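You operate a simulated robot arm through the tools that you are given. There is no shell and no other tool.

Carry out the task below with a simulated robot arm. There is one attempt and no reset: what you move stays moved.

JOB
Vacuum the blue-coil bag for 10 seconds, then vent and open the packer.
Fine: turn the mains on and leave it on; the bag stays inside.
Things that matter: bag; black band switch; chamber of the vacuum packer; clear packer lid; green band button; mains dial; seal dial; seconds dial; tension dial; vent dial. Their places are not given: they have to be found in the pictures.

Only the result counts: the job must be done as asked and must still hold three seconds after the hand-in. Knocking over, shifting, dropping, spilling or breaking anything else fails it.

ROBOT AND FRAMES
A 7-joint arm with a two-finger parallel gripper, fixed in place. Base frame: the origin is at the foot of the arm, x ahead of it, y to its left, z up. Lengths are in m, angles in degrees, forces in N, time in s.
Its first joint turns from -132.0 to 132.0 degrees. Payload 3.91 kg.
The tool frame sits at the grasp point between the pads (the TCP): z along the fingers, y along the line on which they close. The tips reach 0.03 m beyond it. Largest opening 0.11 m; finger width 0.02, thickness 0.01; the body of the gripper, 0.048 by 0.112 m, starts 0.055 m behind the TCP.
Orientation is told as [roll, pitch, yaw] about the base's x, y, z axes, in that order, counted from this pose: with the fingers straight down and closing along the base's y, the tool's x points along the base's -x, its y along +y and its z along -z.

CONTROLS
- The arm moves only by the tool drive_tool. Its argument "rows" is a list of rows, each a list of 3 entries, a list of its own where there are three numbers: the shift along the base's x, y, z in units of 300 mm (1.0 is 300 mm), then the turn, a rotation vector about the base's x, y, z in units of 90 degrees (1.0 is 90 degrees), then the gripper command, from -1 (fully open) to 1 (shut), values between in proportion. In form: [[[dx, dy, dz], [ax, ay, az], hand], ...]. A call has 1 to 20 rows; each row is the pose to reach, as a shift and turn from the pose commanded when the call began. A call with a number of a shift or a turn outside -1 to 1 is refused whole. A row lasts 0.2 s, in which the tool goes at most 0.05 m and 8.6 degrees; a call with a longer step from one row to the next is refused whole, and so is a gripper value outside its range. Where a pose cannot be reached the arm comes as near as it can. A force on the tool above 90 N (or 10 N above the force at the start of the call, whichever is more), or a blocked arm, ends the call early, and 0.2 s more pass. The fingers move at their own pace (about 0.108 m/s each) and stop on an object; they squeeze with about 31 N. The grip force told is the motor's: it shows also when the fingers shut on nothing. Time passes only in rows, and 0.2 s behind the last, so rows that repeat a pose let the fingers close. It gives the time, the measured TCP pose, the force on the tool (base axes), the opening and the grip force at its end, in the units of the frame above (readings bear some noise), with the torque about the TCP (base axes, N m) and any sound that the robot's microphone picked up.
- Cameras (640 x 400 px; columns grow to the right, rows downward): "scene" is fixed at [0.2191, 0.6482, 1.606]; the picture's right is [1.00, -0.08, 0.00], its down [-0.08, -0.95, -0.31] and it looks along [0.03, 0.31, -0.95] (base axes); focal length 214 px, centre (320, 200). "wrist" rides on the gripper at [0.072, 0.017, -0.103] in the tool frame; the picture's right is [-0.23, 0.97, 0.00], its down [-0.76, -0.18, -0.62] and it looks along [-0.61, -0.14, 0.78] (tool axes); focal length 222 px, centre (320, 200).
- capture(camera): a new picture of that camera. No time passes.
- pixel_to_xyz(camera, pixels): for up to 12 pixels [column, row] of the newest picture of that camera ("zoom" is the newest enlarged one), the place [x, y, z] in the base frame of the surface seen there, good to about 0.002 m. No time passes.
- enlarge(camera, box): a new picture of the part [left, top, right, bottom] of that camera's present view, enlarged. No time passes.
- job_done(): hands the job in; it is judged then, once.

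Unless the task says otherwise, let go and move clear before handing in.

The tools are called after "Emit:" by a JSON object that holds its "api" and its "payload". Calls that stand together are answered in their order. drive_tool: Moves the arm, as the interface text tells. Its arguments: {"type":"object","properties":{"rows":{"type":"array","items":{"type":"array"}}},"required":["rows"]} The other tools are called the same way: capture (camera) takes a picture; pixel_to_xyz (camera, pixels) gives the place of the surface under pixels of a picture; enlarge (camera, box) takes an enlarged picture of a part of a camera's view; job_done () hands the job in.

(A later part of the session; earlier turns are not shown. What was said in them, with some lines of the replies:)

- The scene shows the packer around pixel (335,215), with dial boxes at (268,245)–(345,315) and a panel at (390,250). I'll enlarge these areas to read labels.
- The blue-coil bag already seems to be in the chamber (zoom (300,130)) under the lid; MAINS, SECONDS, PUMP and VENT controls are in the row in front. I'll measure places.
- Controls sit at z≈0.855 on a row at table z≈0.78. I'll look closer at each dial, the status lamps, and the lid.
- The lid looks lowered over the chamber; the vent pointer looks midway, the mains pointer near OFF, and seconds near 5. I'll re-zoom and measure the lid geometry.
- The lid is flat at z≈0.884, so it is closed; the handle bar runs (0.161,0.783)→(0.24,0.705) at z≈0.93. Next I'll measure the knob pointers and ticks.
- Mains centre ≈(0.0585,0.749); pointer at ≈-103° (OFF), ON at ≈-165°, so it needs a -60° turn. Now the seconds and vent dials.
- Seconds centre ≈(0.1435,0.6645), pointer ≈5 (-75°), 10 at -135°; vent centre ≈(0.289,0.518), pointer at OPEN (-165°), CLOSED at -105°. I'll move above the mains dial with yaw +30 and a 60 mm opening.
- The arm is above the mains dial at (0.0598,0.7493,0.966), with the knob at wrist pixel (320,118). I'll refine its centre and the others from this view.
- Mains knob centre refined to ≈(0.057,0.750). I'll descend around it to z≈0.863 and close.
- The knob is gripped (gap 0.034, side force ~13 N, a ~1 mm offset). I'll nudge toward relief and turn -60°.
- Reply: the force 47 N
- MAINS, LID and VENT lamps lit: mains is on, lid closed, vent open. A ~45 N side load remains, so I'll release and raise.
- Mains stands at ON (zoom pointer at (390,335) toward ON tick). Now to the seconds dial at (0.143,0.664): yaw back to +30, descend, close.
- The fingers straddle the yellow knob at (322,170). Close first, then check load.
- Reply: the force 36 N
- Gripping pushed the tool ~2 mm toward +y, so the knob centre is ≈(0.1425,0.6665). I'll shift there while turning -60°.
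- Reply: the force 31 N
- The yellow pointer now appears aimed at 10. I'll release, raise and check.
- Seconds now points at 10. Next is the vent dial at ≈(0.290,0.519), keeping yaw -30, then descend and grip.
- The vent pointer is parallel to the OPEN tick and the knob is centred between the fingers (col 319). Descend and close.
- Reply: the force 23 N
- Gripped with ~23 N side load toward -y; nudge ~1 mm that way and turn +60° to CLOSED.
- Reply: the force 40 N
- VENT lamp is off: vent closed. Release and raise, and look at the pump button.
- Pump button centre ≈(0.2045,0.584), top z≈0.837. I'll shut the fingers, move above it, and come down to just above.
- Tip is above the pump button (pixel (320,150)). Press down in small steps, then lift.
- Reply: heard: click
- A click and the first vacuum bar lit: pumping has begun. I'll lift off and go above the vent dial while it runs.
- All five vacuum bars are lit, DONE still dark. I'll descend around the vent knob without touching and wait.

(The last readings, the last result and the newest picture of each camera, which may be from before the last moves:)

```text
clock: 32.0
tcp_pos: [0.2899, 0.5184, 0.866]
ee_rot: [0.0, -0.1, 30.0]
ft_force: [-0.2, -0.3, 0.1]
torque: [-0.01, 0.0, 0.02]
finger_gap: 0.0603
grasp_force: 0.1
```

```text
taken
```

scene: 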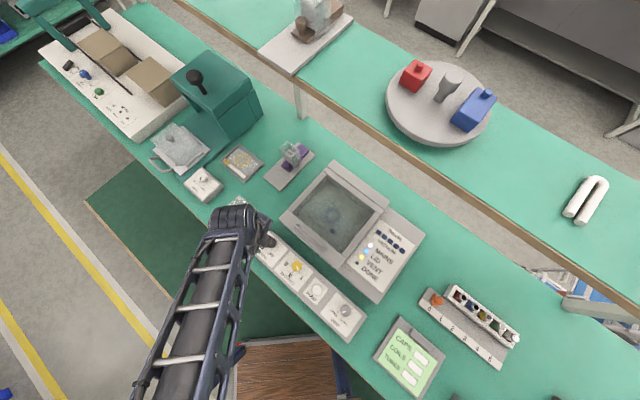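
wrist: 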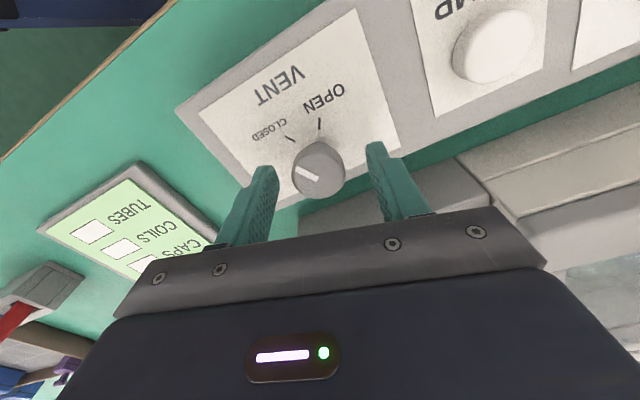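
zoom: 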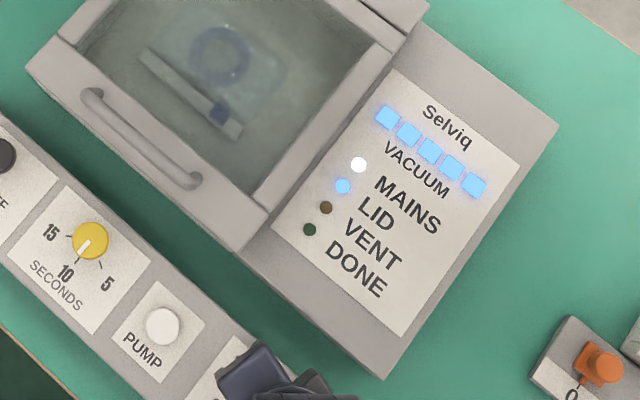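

DONE is still dark at 32.0 s; I'll keep waiting in place.

Emit:
{"api": "drive_tool", "payload": {"rows": [[[0, 0, 0], [0, 0, 0], -0.1], [[0, 0, 0], [0, 0, 0], -0.1], [[0, 0, 0], [0, 0, 0], -0.1], [[0, 0, 0], [0, 0, 0], -0.1], [[0, 0, 0], [0, 0, 0], -0.1], [[0, 0, 0], [0, 0, 0], -0.1], [[0, 0, 0], [0, 0, 0], -0.1], [[0, 0, 0], [0, 0, 0], -0.1], [[0, 0, 0], [0, 0, 0], -0.1], [[0, 0, 0], [0, 0, 0], -0.1], [[0, 0, 0], [0, 0, 0], -0.1], [[0, 0, 0], [0, 0, 0], -0.1], [[0, 0, 0], [0, 0, 0], -0.1], [[0, 0, 0], [0, 0, 0], -0.1], [[0, 0, 0], [0, 0, 0], -0.1], [[0, 0, 0], [0, 0, 0], -0.1]]}}

Emit:
{"api": "enlarge", "payload": {"camera": "scene", "box": [290, 200, 430, 310]}}

```text
clock: 35.4
tcp_pos: [0.2905, 0.5182, 0.8645]
ee_rot: [0.0, 0.0, 30.1]
ft_force: [0.2, 0.4, -0.5]
torque: [0.02, -0.01, 0.0]
finger_gap: 0.0605
grasp_force: 0.0
```

```text
3.64 times, centred on (360, 255) of scene
```

zoom: 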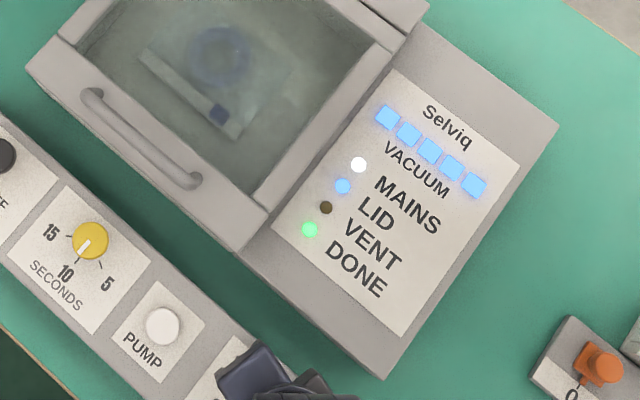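

DONE is lit at 35.4 s. Now grip the vent knob and turn it -60° back to OPEN.

Emit:
{"api": "drive_tool", "payload": {"rows": [[[0, 0, 0], [0, 0, 0], 1], [[0, 0, 0], [0, 0, 0], 1], [[0, 0, 0], [0, 0, 0], 1], [[0, 0, 0], [0, 0, -0.083], 1], [[0, 0, 0], [0, 0, -0.167], 1], [[0, 0, 0], [0, 0, -0.25], 1], [[0, 0, 0], [0, 0, -0.333], 1], [[0, 0, 0], [0, 0, -0.417], 1], [[0, 0, 0], [0, 0, -0.5], 1], [[0, 0, 0], [0, 0, -0.583], 1], [[0, 0, 0], [0, 0, -0.667], 1], [[0, 0, 0], [0, 0, -0.667], 1]]}}

Emit:
{"api": "enlarge", "payload": {"camera": "scene", "box": [290, 200, 430, 310]}}

Emit:
{"api": "capture", "payload": {"camera": "wrist"}}

```text
clock: 38.0
tcp_pos: [0.2912, 0.5183, 0.8651]
ee_rot: [0.0, 0.0, -30.2]
ft_force: [24.4, -30.1, -5.5]
torque: [-0.85, -1.03, 0.17]
finger_gap: 0.0336
grasp_force: 44.6
```

```text
3.64 times, centred on (360, 255) of scene
```

zoom: 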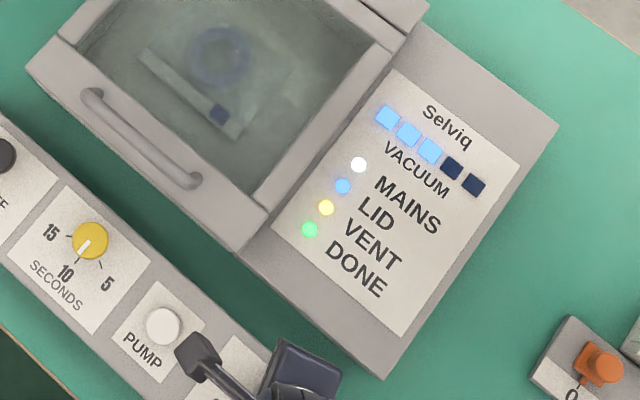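

```text
taken
```

wrist: 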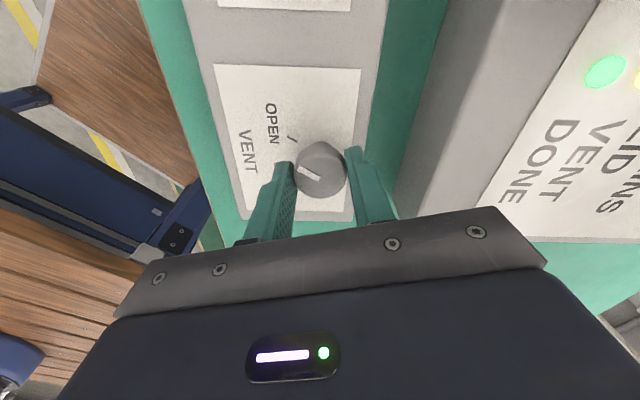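

VENT is lit and the vacuum bars are falling. I'll release, raise to z≈1.0 and move above the lid handle at ≈(0.205,0.737), yaw -45 so the fingers close across the bar.

Emit:
{"api": "drive_tool", "payload": {"rows": [[[0, 0, 0], [0, 0, 0], -0.1], [[0, 0, 0], [0, 0, 0], -0.1], [[0, 0, 0.1], [0, 0, 0], -0.1], [[0, 0, 0.2], [0, 0, 0], -0.1], [[0, 0, 0.333], [0, 0, 0], -0.1], [[0, 0, 0.45], [0, 0, 0], -0.1], [[-0.048, 0.122, 0.45], [0, 0, -0.028], -0.1], [[-0.095, 0.243, 0.45], [0, 0, -0.056], -0.1], [[-0.143, 0.365, 0.45], [0, 0, -0.084], -0.1], [[-0.19, 0.486, 0.45], [0, 0, -0.111], -0.1], [[-0.238, 0.608, 0.45], [0, 0, -0.139], -0.1], [[-0.285, 0.729, 0.45], [0, 0, -0.167], -0.1], [[-0.285, 0.729, 0.45], [0, 0, -0.167], -0.1]]}}

Emit:
{"api": "capture", "payload": {"camera": "wrist"}}

Emit:
{"api": "capture", "payload": {"camera": "scene"}}

Emit:
{"api": "enlarge", "payload": {"camera": "scene", "box": [290, 200, 430, 340]}}

```text
clock: 40.8
tcp_pos: [0.2032, 0.7404, 0.9999]
ee_rot: [-0.1, 0.0, -45.0]
ft_force: [-0.5, 0.2, 0.5]
torque: [0.02, -0.03, 0.04]
finger_gap: 0.0604
grasp_force: 0.0
```

```text
taken
```

wrist: 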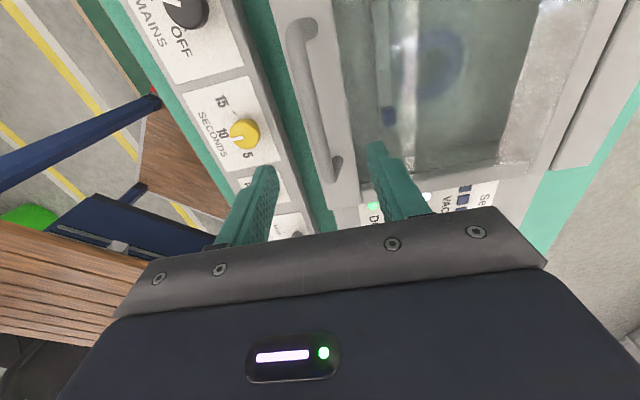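

```text
taken
```

scene: 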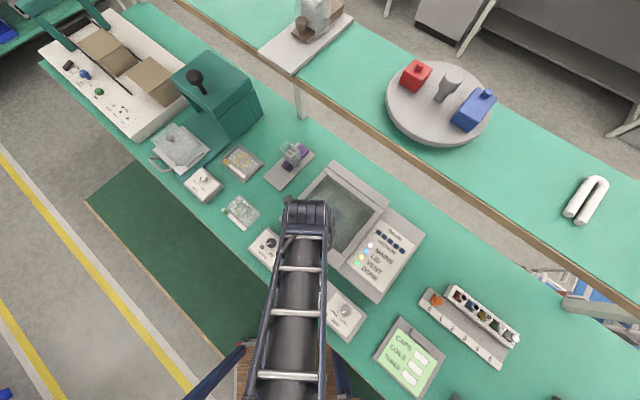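

```text
2.86 times, centred on (360, 270) of scene
```

zoom: 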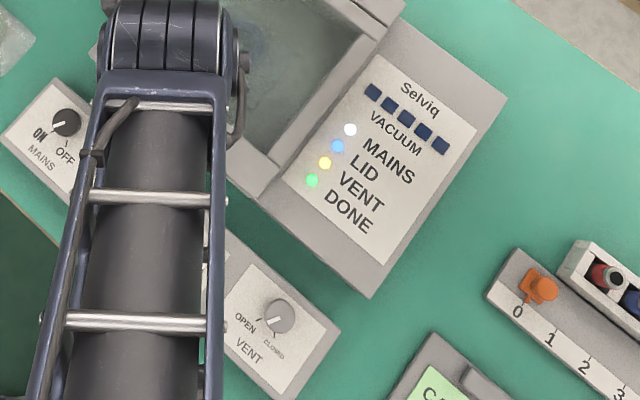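

Vacuum bars are all dark, vent open, DONE lit. Measure the handle bar in the wrist view, (300,50)–(335,165).

Emit:
{"api": "enlarge", "payload": {"camera": "wrist", "box": [250, 0, 400, 200]}}

Emit:
{"api": "pixel_to_xyz", "payload": {"camera": "wrist", "pixels": [[303, 60], [310, 90], [317, 120], [324, 145], [300, 90], [320, 90], [345, 90], [280, 40], [333, 175], [302, 28]]}}

```text
2.00 times, centred on (325, 100) of wrist
```

zoom: 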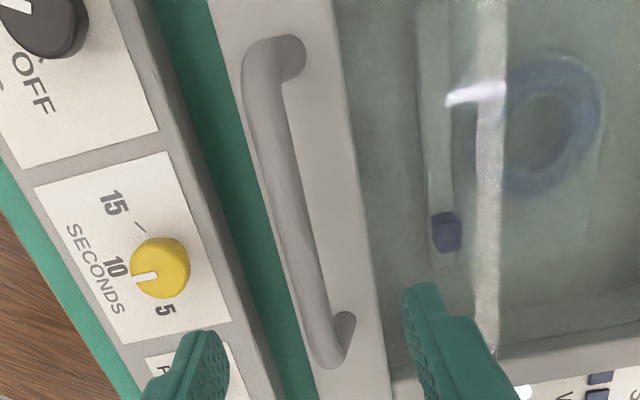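

```text
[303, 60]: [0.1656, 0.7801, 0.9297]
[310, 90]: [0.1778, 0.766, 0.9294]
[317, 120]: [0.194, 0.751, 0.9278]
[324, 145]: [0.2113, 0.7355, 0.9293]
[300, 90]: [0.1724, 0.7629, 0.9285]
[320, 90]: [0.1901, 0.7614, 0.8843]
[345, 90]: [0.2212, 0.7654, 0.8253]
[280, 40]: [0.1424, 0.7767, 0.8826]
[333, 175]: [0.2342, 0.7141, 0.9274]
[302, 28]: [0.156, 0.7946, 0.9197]
```

Bar line at x+y≈0.945, top z≈0.930. Descend to TCP z≈0.928 and close on it.

Emit:
{"api": "drive_tool", "payload": {"rows": [[[0.003, 0.003, -0.08], [0, 0, 0], -0.1], [[0.003, 0.003, -0.16], [0, 0, 0], -0.1], [[0.003, 0.003, -0.24], [0, 0, 0], -0.1], [[0.003, 0.003, -0.24], [0, 0, 0], -0.1], [[0.003, 0.003, -0.24], [0, 0, 0], 1], [[0.003, 0.003, -0.24], [0, 0, 0], 1], [[0.003, 0.003, -0.24], [0, 0, 0], 1], [[0.003, 0.003, -0.24], [0, 0, 0], 1]]}}

Emit:
{"api": "capture", "payload": {"camera": "wrist"}}

```text
clock: 42.6
tcp_pos: [0.2032, 0.737, 0.929]
ee_rot: [0.0, 0.0, -45.1]
ft_force: [-23.7, -43.8, 6.9]
torque: [-1.01, -0.47, 0.41]
finger_gap: 0.0136
grasp_force: 44.6
```

```text
taken
```

wrist: 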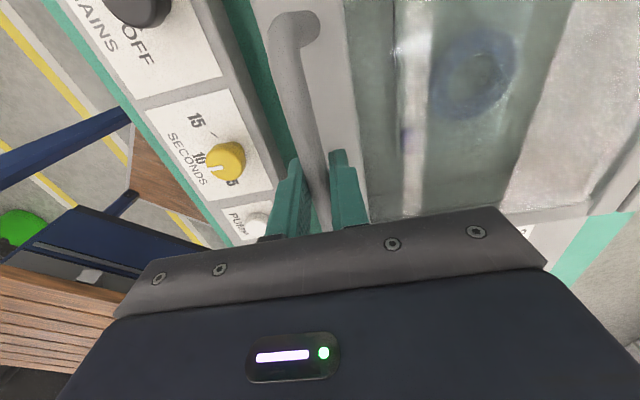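

Gripped the 13.6 mm bar; it sits ~2 mm nearer than assumed (48 N side load), so I'll correct. Now lift along the hinge arc to about 20°.

Emit:
{"api": "drive_tool", "payload": {"rows": [[[-0.006, -0.006, 0.01], [0, 0, 0], 1], [[0.004, 0.004, 0.066], [0, 0, 0], 1], [[0.018, 0.018, 0.13], [0, 0, 0], 1], [[0.037, 0.037, 0.192], [0, 0, 0], 1], [[0.058, 0.058, 0.252], [0, 0, 0], 1], [[0.058, 0.058, 0.252], [0, 0, 0], 1]]}}

Emit:
{"api": "capture", "payload": {"camera": "wrist"}}

Emit:
{"api": "capture", "payload": {"camera": "scene"}}

```text
clock: 44.0
tcp_pos: [0.2222, 0.756, 1.0043]
ee_rot: [0.1, 0.1, -45.1]
ft_force: [-9.0, -6.6, 6.7]
torque: [0.8, 0.74, 0.0]
finger_gap: 0.0137
grasp_force: 44.9
```

```text
taken
```

wrist: 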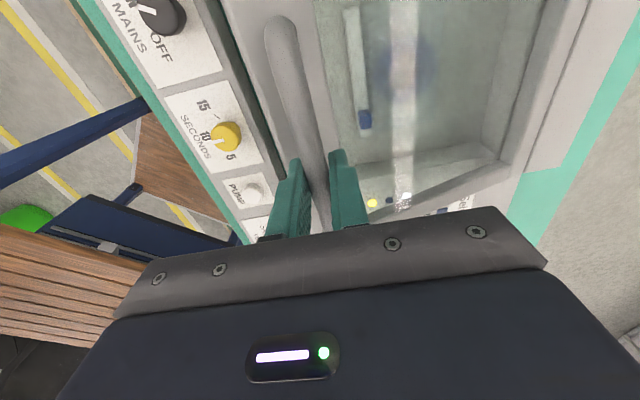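

```text
taken
```

scene: 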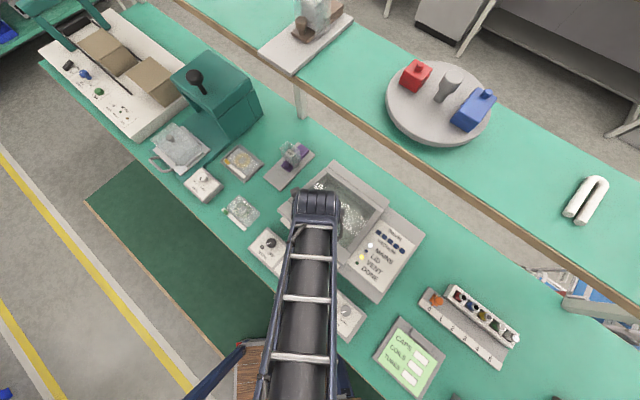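

Lid is lifting (LID lamp dark) with small forces. Continue to about 60°, tilting the tool gradually by ~20° so the fingers point away.

Emit:
{"api": "drive_tool", "payload": {"rows": [[[0.0257, 0.0257, 0.057], [0.02, -0.02, 0], 1], [[0.0545, 0.0545, 0.11], [0.04, -0.04, 0], 1], [[0.0865, 0.0865, 0.16], [0.06, -0.06, 0], 1], [[0.1216, 0.1216, 0.205], [0.08, -0.08, 0], 1], [[0.1596, 0.1596, 0.246], [0.1, -0.1, 0], 1], [[0.1994, 0.1994, 0.283], [0.12, -0.12, 0], 1], [[0.2418, 0.2418, 0.314], [0.14, -0.14, 0], 1], [[0.2857, 0.2857, 0.34], [0.16, -0.16, 0], 1], [[0.2857, 0.2857, 0.34], [0.16, -0.16, 0], 1]]}}

Emit:
{"api": "capture", "payload": {"camera": "wrist"}}

Emit:
{"api": "capture", "payload": {"camera": "scene"}}

```text
clock: 46.0
tcp_pos: [0.308, 0.8418, 1.1076]
ee_rot: [20.5, 0.1, -45.1]
ft_force: [-11.0, -1.5, 25.5]
torque: [0.1, 0.0, -0.47]
finger_gap: 0.0134
grasp_force: 44.6
```

```text
taken
```

wrist: 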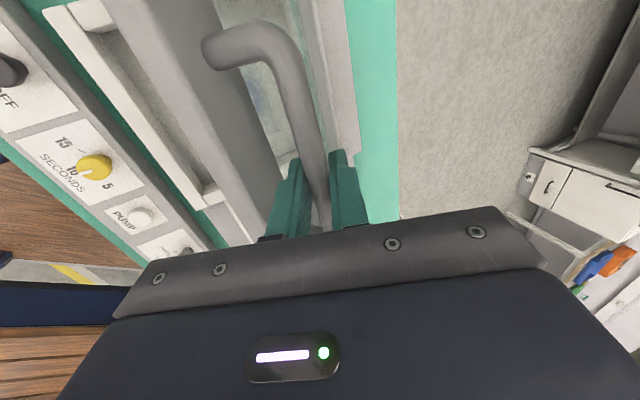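

```text
taken
```

scene: 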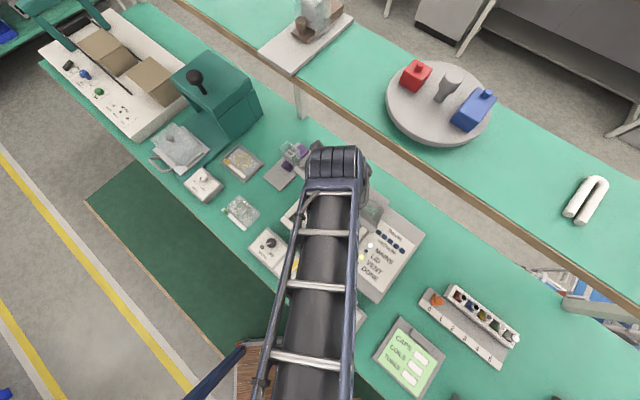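

Lid at ~60° with 28 N load. Continue to ~80°.

Emit:
{"api": "drive_tool", "payload": {"rows": [[[0.0455, 0.0455, 0.02], [0.02, -0.02, 0], 1], [[0.0919, 0.0919, 0.035], [0.04, -0.04, 0], 1], [[0.139, 0.139, 0.043], [0.06, -0.06, 0], 1], [[0.1867, 0.1867, 0.047], [0.08, -0.08, 0], 1], [[0.1867, 0.1867, 0.047], [0.08, -0.08, 0], 1]]}}

Emit:
{"api": "capture", "payload": {"camera": "wrist"}}

Emit:
{"api": "capture", "payload": {"camera": "scene"}}

```text
clock: 46.9
tcp_pos: [0.3509, 0.884, 1.1197]
ee_rot: [28.6, 0.0, -45.1]
ft_force: [-33.1, -93.4, 12.7]
torque: [7.35, -5.31, -0.33]
finger_gap: 0.0136
grasp_force: 45.5
stopped in row 4: the force on the tool passed its limit at 140 N (the readings are from after the stop); the commanded pose is now the measured one
```

```text
taken
```

wrist: 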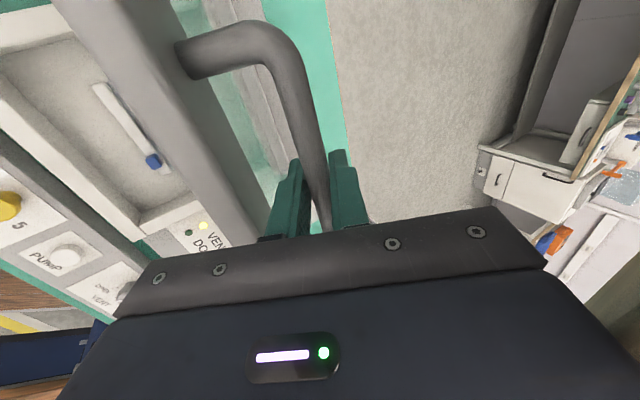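

```text
taken
```

scene: 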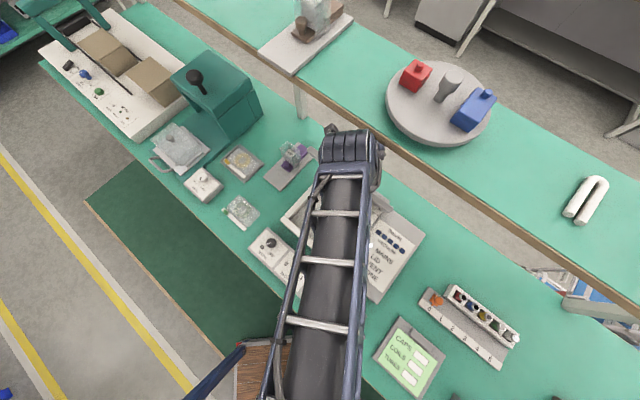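

The call stopped at 140 N with the lid at ~75° (TCP n, z both fit the arc), probably the lid's end stop. I'll back off a few mm, reduce the tilt, and check the load.

Emit:
{"api": "drive_tool", "payload": {"rows": [[[-0.01, -0.01, 0.0], [-0.02, 0.02, 0], 1], [[-0.02, -0.02, -0.003], [-0.04, 0.04, 0], 1], [[-0.02, -0.02, -0.003], [-0.04, 0.04, 0], 1]]}}

Emit:
{"api": "pixel_to_xyz", "payload": {"camera": "scene", "pixels": [[380, 140], [420, 170], [338, 118], [365, 150]]}}

Emit:
{"api": "enlarge", "payload": {"camera": "wrist", "box": [120, 0, 440, 260]}}

Emit:
{"api": "enlarge", "payload": {"camera": "scene", "box": [270, 100, 430, 300]}}

```text
clock: 47.3
tcp_pos: [0.3481, 0.8823, 1.1192]
ee_rot: [27.5, -0.2, -45.1]
ft_force: [-19.6, -71.7, 9.4]
torque: [5.79, -2.42, 0.45]
finger_gap: 0.0136
grasp_force: 45.0
stopped in row 1: the force on the tool passed its limit at 114 N (the readings are from after the stop); the commanded pose is now the measured one
```

```text
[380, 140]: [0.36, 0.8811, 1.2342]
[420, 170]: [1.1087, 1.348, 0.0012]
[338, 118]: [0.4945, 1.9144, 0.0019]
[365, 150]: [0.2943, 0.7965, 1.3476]
```

```text
1.54 times, centred on (280, 130) of wrist
```

zoom: 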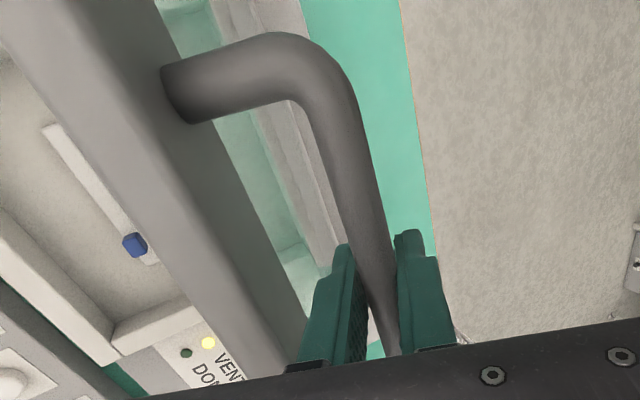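

```text
2.00 times, centred on (350, 200) of scene
```

zoom: 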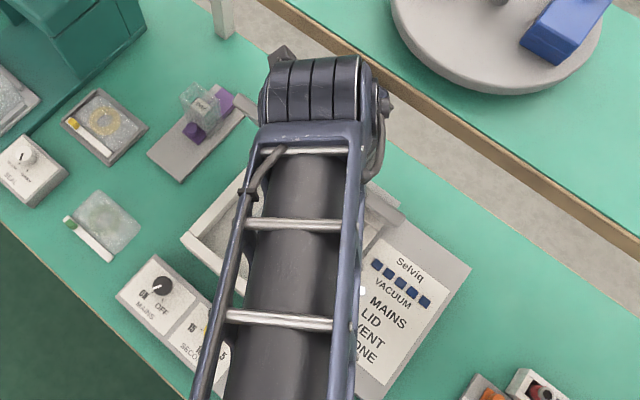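

The load stays ~75 N, probably the palm conflicting with the lid edge. I'll ease the grip a little, so the bar is still caged between the fingers, to relieve it and see whether the lid stays.

Emit:
{"api": "drive_tool", "payload": {"rows": [[[0, 0, 0], [0, 0, 0], 0.5], [[0, 0, 0], [0, 0, 0], 0.4], [[0, 0, 0], [0, 0, 0], 0.4]]}}

Emit:
{"api": "enlarge", "payload": {"camera": "wrist", "box": [120, 0, 440, 260]}}

```text
clock: 48.1
tcp_pos: [0.3479, 0.8868, 1.1142]
ee_rot: [27.3, -0.2, -45.0]
ft_force: [-21.6, -4.1, -16.2]
torque: [0.67, -2.09, -0.36]
finger_gap: 0.0329
grasp_force: 0.1
```

```text
1.54 times, centred on (280, 130) of wrist
```

zoom: 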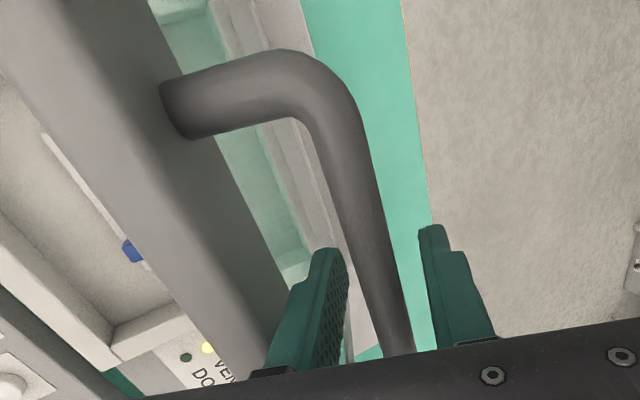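

Eased grip: load down to ~27 N and the lid isn't following the front finger, so it seems to hold itself. I'll rotate the tilt back to line up with the lid plane and slide out slowly.

Emit:
{"api": "drive_tool", "payload": {"rows": [[[-0.002, -0.002, 0.015], [-0.02, 0.02, 0], 0.4], [[-0.004, -0.004, 0.03], [-0.04, 0.04, 0], 0.4], [[-0.004, -0.004, 0.03], [-0.04, 0.04, 0], 0.4]]}}

Emit:
{"api": "enlarge", "payload": {"camera": "wrist", "box": [120, 0, 440, 260]}}

```text
clock: 48.5
tcp_pos: [0.3447, 0.8837, 1.1149]
ee_rot: [24.7, -0.4, -45.1]
ft_force: [-12.7, -18.4, 0.6]
torque: [1.93, -1.32, -0.55]
finger_gap: 0.0333
grasp_force: 0.0
stopped in row 2: the force on the tool passed its limit at 105 N (the readings are from after the stop); the commanded pose is now the measured one
```

```text
1.54 times, centred on (280, 130) of wrist
```

zoom: 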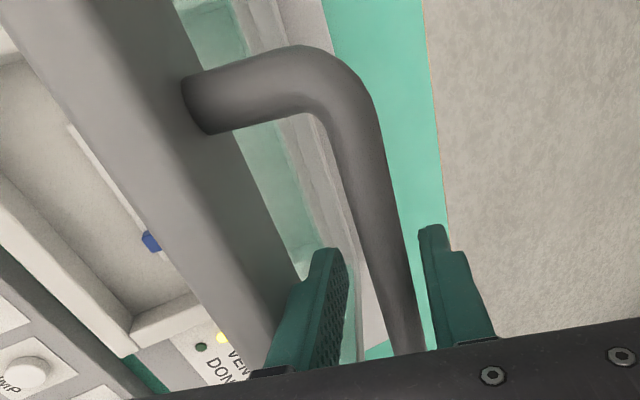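

Rotating back raises the load, so something constrains the hand. I'll measure where the lid edge and bar actually are relative to the hand.

Emit:
{"api": "capture", "payload": {"camera": "wrist"}}

Emit:
{"api": "pixel_to_xyz", "payload": {"camera": "wrist", "pixels": [[170, 60], [210, 60], [200, 160], [240, 180], [225, 65], [290, 70], [318, 150], [325, 210], [280, 200], [350, 190], [150, 30], [215, 215]]}}

Emit:
{"api": "capture", "payload": {"camera": "scene"}}

Emit:
{"api": "enlarge", "payload": {"camera": "scene", "box": [300, 110, 420, 210]}}

Emit:
{"api": "pixel_to_xyz", "payload": {"camera": "scene", "pixels": [[400, 135], [300, 75], [340, 130], [335, 150], [378, 155], [350, 135], [384, 160], [375, 180], [350, 165]]}}

```text
taken
```

wrist: 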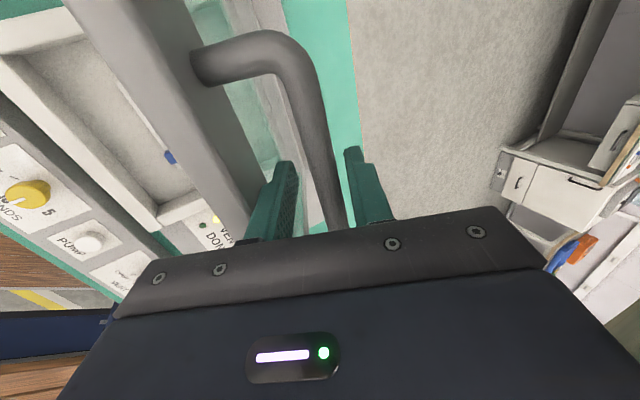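

```text
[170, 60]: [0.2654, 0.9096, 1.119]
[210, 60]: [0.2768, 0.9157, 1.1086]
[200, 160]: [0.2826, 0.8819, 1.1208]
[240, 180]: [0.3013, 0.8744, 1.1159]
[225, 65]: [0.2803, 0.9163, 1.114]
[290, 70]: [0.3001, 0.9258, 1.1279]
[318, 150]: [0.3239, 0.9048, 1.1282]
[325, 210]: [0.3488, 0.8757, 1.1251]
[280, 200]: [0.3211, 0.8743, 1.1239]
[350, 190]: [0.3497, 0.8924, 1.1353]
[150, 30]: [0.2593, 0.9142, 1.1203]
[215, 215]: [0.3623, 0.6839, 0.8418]
```

```text
taken
```

scene: 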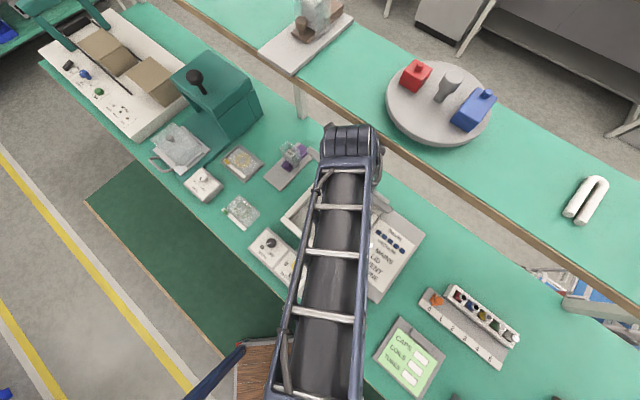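

```text
4.00 times, centred on (360, 160) of scene
```

zoom: 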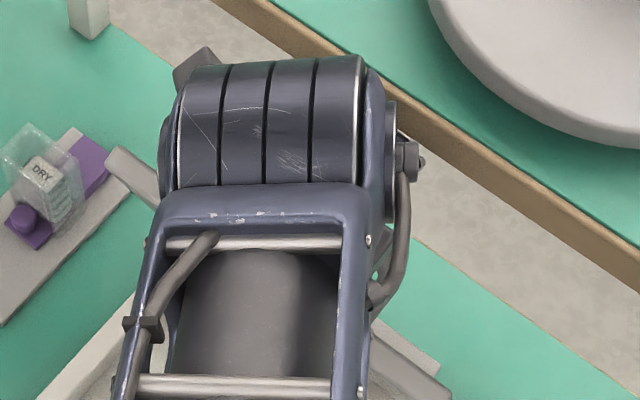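

```text
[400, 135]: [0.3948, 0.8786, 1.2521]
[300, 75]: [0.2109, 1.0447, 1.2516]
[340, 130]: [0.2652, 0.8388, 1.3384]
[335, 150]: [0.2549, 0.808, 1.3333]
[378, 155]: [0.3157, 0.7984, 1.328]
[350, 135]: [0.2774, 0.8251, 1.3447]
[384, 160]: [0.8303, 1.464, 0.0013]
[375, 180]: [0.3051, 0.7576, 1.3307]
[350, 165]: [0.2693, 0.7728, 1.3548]
```

The (400,135) point is at z=1.25: the rear "table" is a shelf, its edge at n≈0.89, and the hand body was touching it. I'll tilt the body away from the shelf and read the load.

Emit:
{"api": "drive_tool", "payload": {"rows": [[[0, 0, 0], [0.015, -0.015, 0], 0.4], [[-0.001, -0.001, 0.003], [0.03, -0.03, 0], 0.4], [[-0.003, -0.003, 0.006], [0.05, -0.05, 0], 0.4], [[-0.003, -0.003, 0.006], [0.05, -0.05, 0], 0.4]]}}

Emit:
{"api": "capture", "payload": {"camera": "wrist"}}

```text
clock: 49.5
tcp_pos: [0.3451, 0.8844, 1.1164]
ee_rot: [31.0, -0.4, -45.2]
ft_force: [0.1, 0.5, 0.9]
torque: [-0.01, 0.0, 0.01]
finger_gap: 0.0328
grasp_force: 0.0
```

```text
taken
```

wrist: 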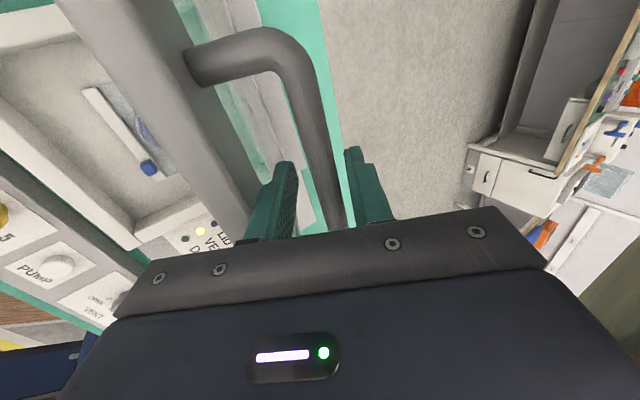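

Load is zero and the bar touches neither finger, so the lid stays at ~74° by itself. Now slide out along the finger axis (up and back, away from the shelf).

Emit:
{"api": "drive_tool", "payload": {"rows": [[[-0.012, -0.012, 0.029], [0, 0, 0], 0.4], [[-0.024, -0.024, 0.057], [0, 0, 0], 0.4], [[-0.036, -0.036, 0.086], [0, 0, 0], 0.4], [[-0.049, -0.049, 0.114], [0, 0, 0], 0.4], [[-0.061, -0.061, 0.143], [0, 0, 0], 0.4], [[-0.073, -0.073, 0.172], [0, 0, 0], 0.4], [[-0.085, -0.085, 0.2], [0, 0, 0], 0.4]]}}

Emit:
{"api": "capture", "payload": {"camera": "wrist"}}

Emit:
{"api": "capture", "payload": {"camera": "scene"}}

```text
clock: 51.1
tcp_pos: [0.3199, 0.8586, 1.1765]
ee_rot: [31.1, -0.4, -45.3]
ft_force: [-0.2, -0.1, -0.1]
torque: [0.02, -0.01, -0.02]
finger_gap: 0.0331
grasp_force: 0.0
```

```text
taken
```

wrist: 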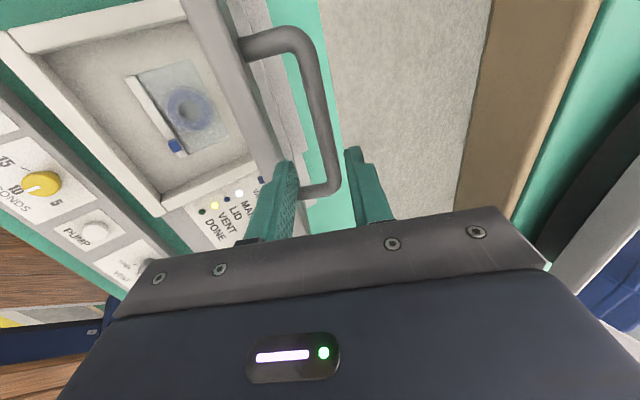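

```text
taken
```

scene: 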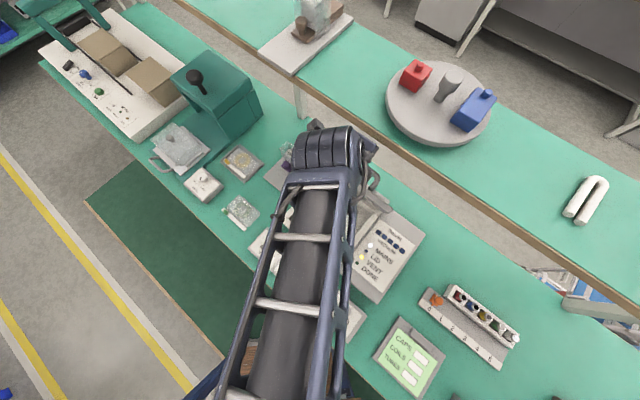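

Fingers are clear above the bar, and the bag lies in the chamber (170,100). Back away along -n and up.

Emit:
{"api": "drive_tool", "payload": {"rows": [[[-0.03, -0.03, 0.05], [0, 0, 0], 0.4], [[-0.1, -0.1, 0.1], [0, 0, 0], 0.4], [[-0.17, -0.17, 0.13], [0, 0, 0], 0.4], [[-0.25, -0.25, 0.13], [-0.04, 0.04, 0], 0.4], [[-0.33, -0.33, 0.13], [-0.08, 0.08, 0], 0.4], [[-0.41, -0.41, 0.13], [-0.12, 0.12, 0], 0.4], [[-0.48, -0.48, 0.13], [-0.16, 0.16, 0], 0.4], [[-0.48, -0.48, 0.13], [-0.2, 0.2, 0], 0.4], [[-0.48, -0.48, 0.13], [-0.24, 0.24, 0], 0.4]]}}

Emit:
{"api": "capture", "payload": {"camera": "wrist"}}

Emit:
{"api": "capture", "payload": {"camera": "scene"}}

Emit:
{"api": "enlarge", "payload": {"camera": "scene", "box": [270, 130, 430, 300]}}

```text
clock: 53.1
tcp_pos: [0.1755, 0.7139, 1.2149]
ee_rot: [0.6, -0.5, -44.9]
ft_force: [-0.3, 0.4, -0.9]
torque: [-0.02, -0.02, 0.01]
finger_gap: 0.033
grasp_force: 0.1
```

```text
taken
```

wrist: 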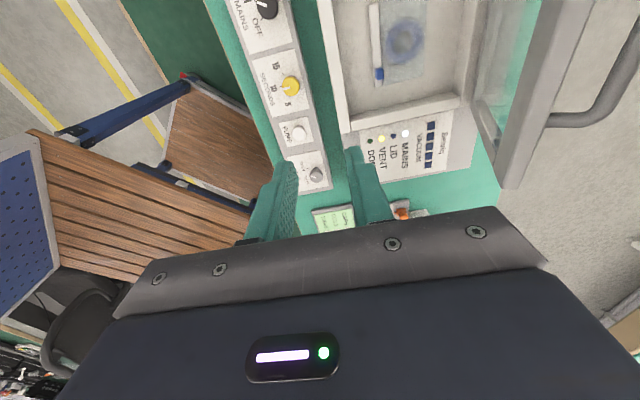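

```text
taken
```

scene: 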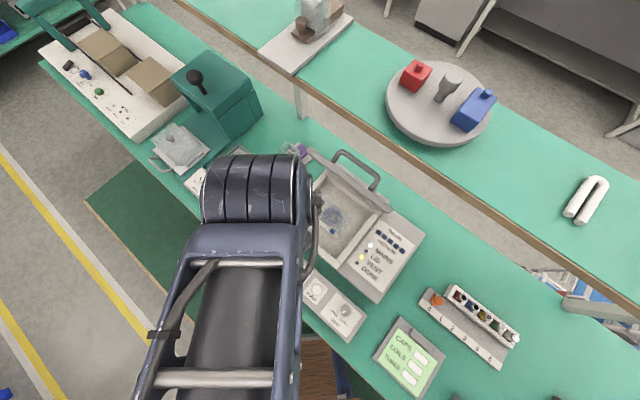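

```text
2.35 times, centred on (350, 215) of scene
```

zoom: 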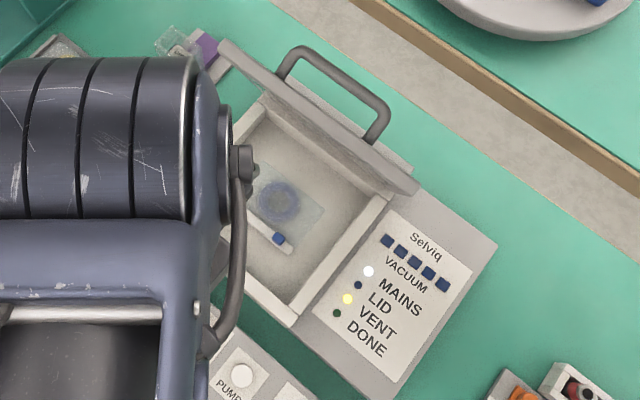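

The lid stands open, MAINS and VENT lit, bag inside. I'll back off further, wait, and verify that everything holds.

Emit:
{"api": "pixel_to_xyz", "payload": {"camera": "zoom", "pixels": [[230, 50], [400, 185], [335, 60], [310, 110]]}}

Emit:
{"api": "drive_tool", "payload": {"rows": [[[0, -0.1, 0.03], [0, 0, 0], 0], [[0, -0.2, 0.06], [0, 0, 0], 0], [[0, -0.3, 0.1], [0, 0, 0], 0], [[0, -0.4, 0.15], [0, 0, 0], 0], [[0, -0.47, 0.17], [0, 0, 0], 0], [[0, -0.47, 0.17], [0, 0, 0], 0], [[0, -0.47, 0.17], [0, 0, 0], 0], [[0, -0.47, 0.17], [0, 0, 0], 0], [[0, -0.47, 0.17], [0, 0, 0], 0], [[0, -0.47, 0.17], [0, 0, 0], 0], [[0, -0.47, 0.17], [0, 0, 0], 0], [[0, -0.47, 0.17], [0, 0, 0], 0], [[0, -0.47, 0.17], [0, 0, 0], 0], [[0, -0.47, 0.17], [0, 0, 0], 0]]}}

Emit:
{"api": "capture", "payload": {"camera": "scene"}}

Emit:
{"api": "enlarge", "payload": {"camera": "scene", "box": [270, 130, 430, 300]}}

Emit:
{"api": "pixel_to_xyz", "payload": {"camera": "zoom", "pixels": [[230, 50], [400, 185], [335, 60], [310, 110]]}}

```text
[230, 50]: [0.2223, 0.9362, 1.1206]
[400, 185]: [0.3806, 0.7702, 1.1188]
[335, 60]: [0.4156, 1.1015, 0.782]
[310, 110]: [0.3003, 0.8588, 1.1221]
```

```text
clock: 56.1
tcp_pos: [0.1748, 0.5724, 1.2658]
ee_rot: [0.5, -0.4, -45.0]
ft_force: [0.0, -0.2, 0.5]
torque: [0.0, -0.01, 0.01]
finger_gap: 0.0549
grasp_force: 0.1
```

```text
taken
```

scene: 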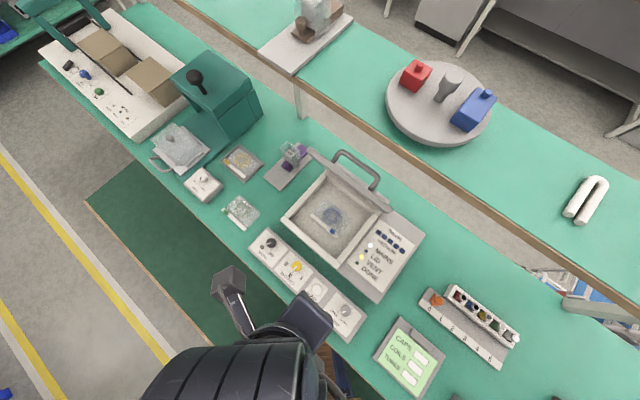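

```text
2.35 times, centred on (350, 215) of scene
```

zoom: 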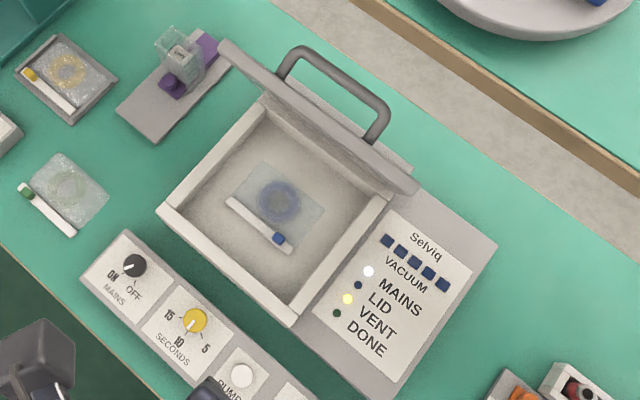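

```text
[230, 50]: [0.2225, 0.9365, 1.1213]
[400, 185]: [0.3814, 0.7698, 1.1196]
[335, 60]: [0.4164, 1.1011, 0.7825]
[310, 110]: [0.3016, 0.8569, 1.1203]
```

After 3 s the lid edge is unchanged (z≈1.12, about 74° open). MAINS and VENT are lit, the seconds dial is at 10, and the bag is in the chamber. Neighbouring items and the shelf look untouched and the arm is clear, so I'm handing in.

Emit:
{"api": "job_done", "payload": {}}

```text
The job is handed in.
```

I handed the job in with the blue-coil bag vacuumed for the 10-second setting, the packer vented, and the lid open. The mains is on, and the bag is still in the chamber.

- **Vacuum:** With the seconds dial at 10, the vent closed and the lid down, I pressed the pump button once. All five vacuum bars lit, and the DONE lamp came on about 10 s after the press.
- **Vent:** I turned the vent dial back to OPEN, and the vacuum bars went dark before I touched the lid.
- **Lid:** It stands open at about 74°, not fully upright. It held that angle, unsupported, for the last 3 s I watched before handing in.
- **Contact with the shelf:** While opening the lid, the back of the gripper pressed against the edge of the shelf behind the packer, at up to 140 N. The objects on the shelf look unmoved in the pictures taken afterwards.
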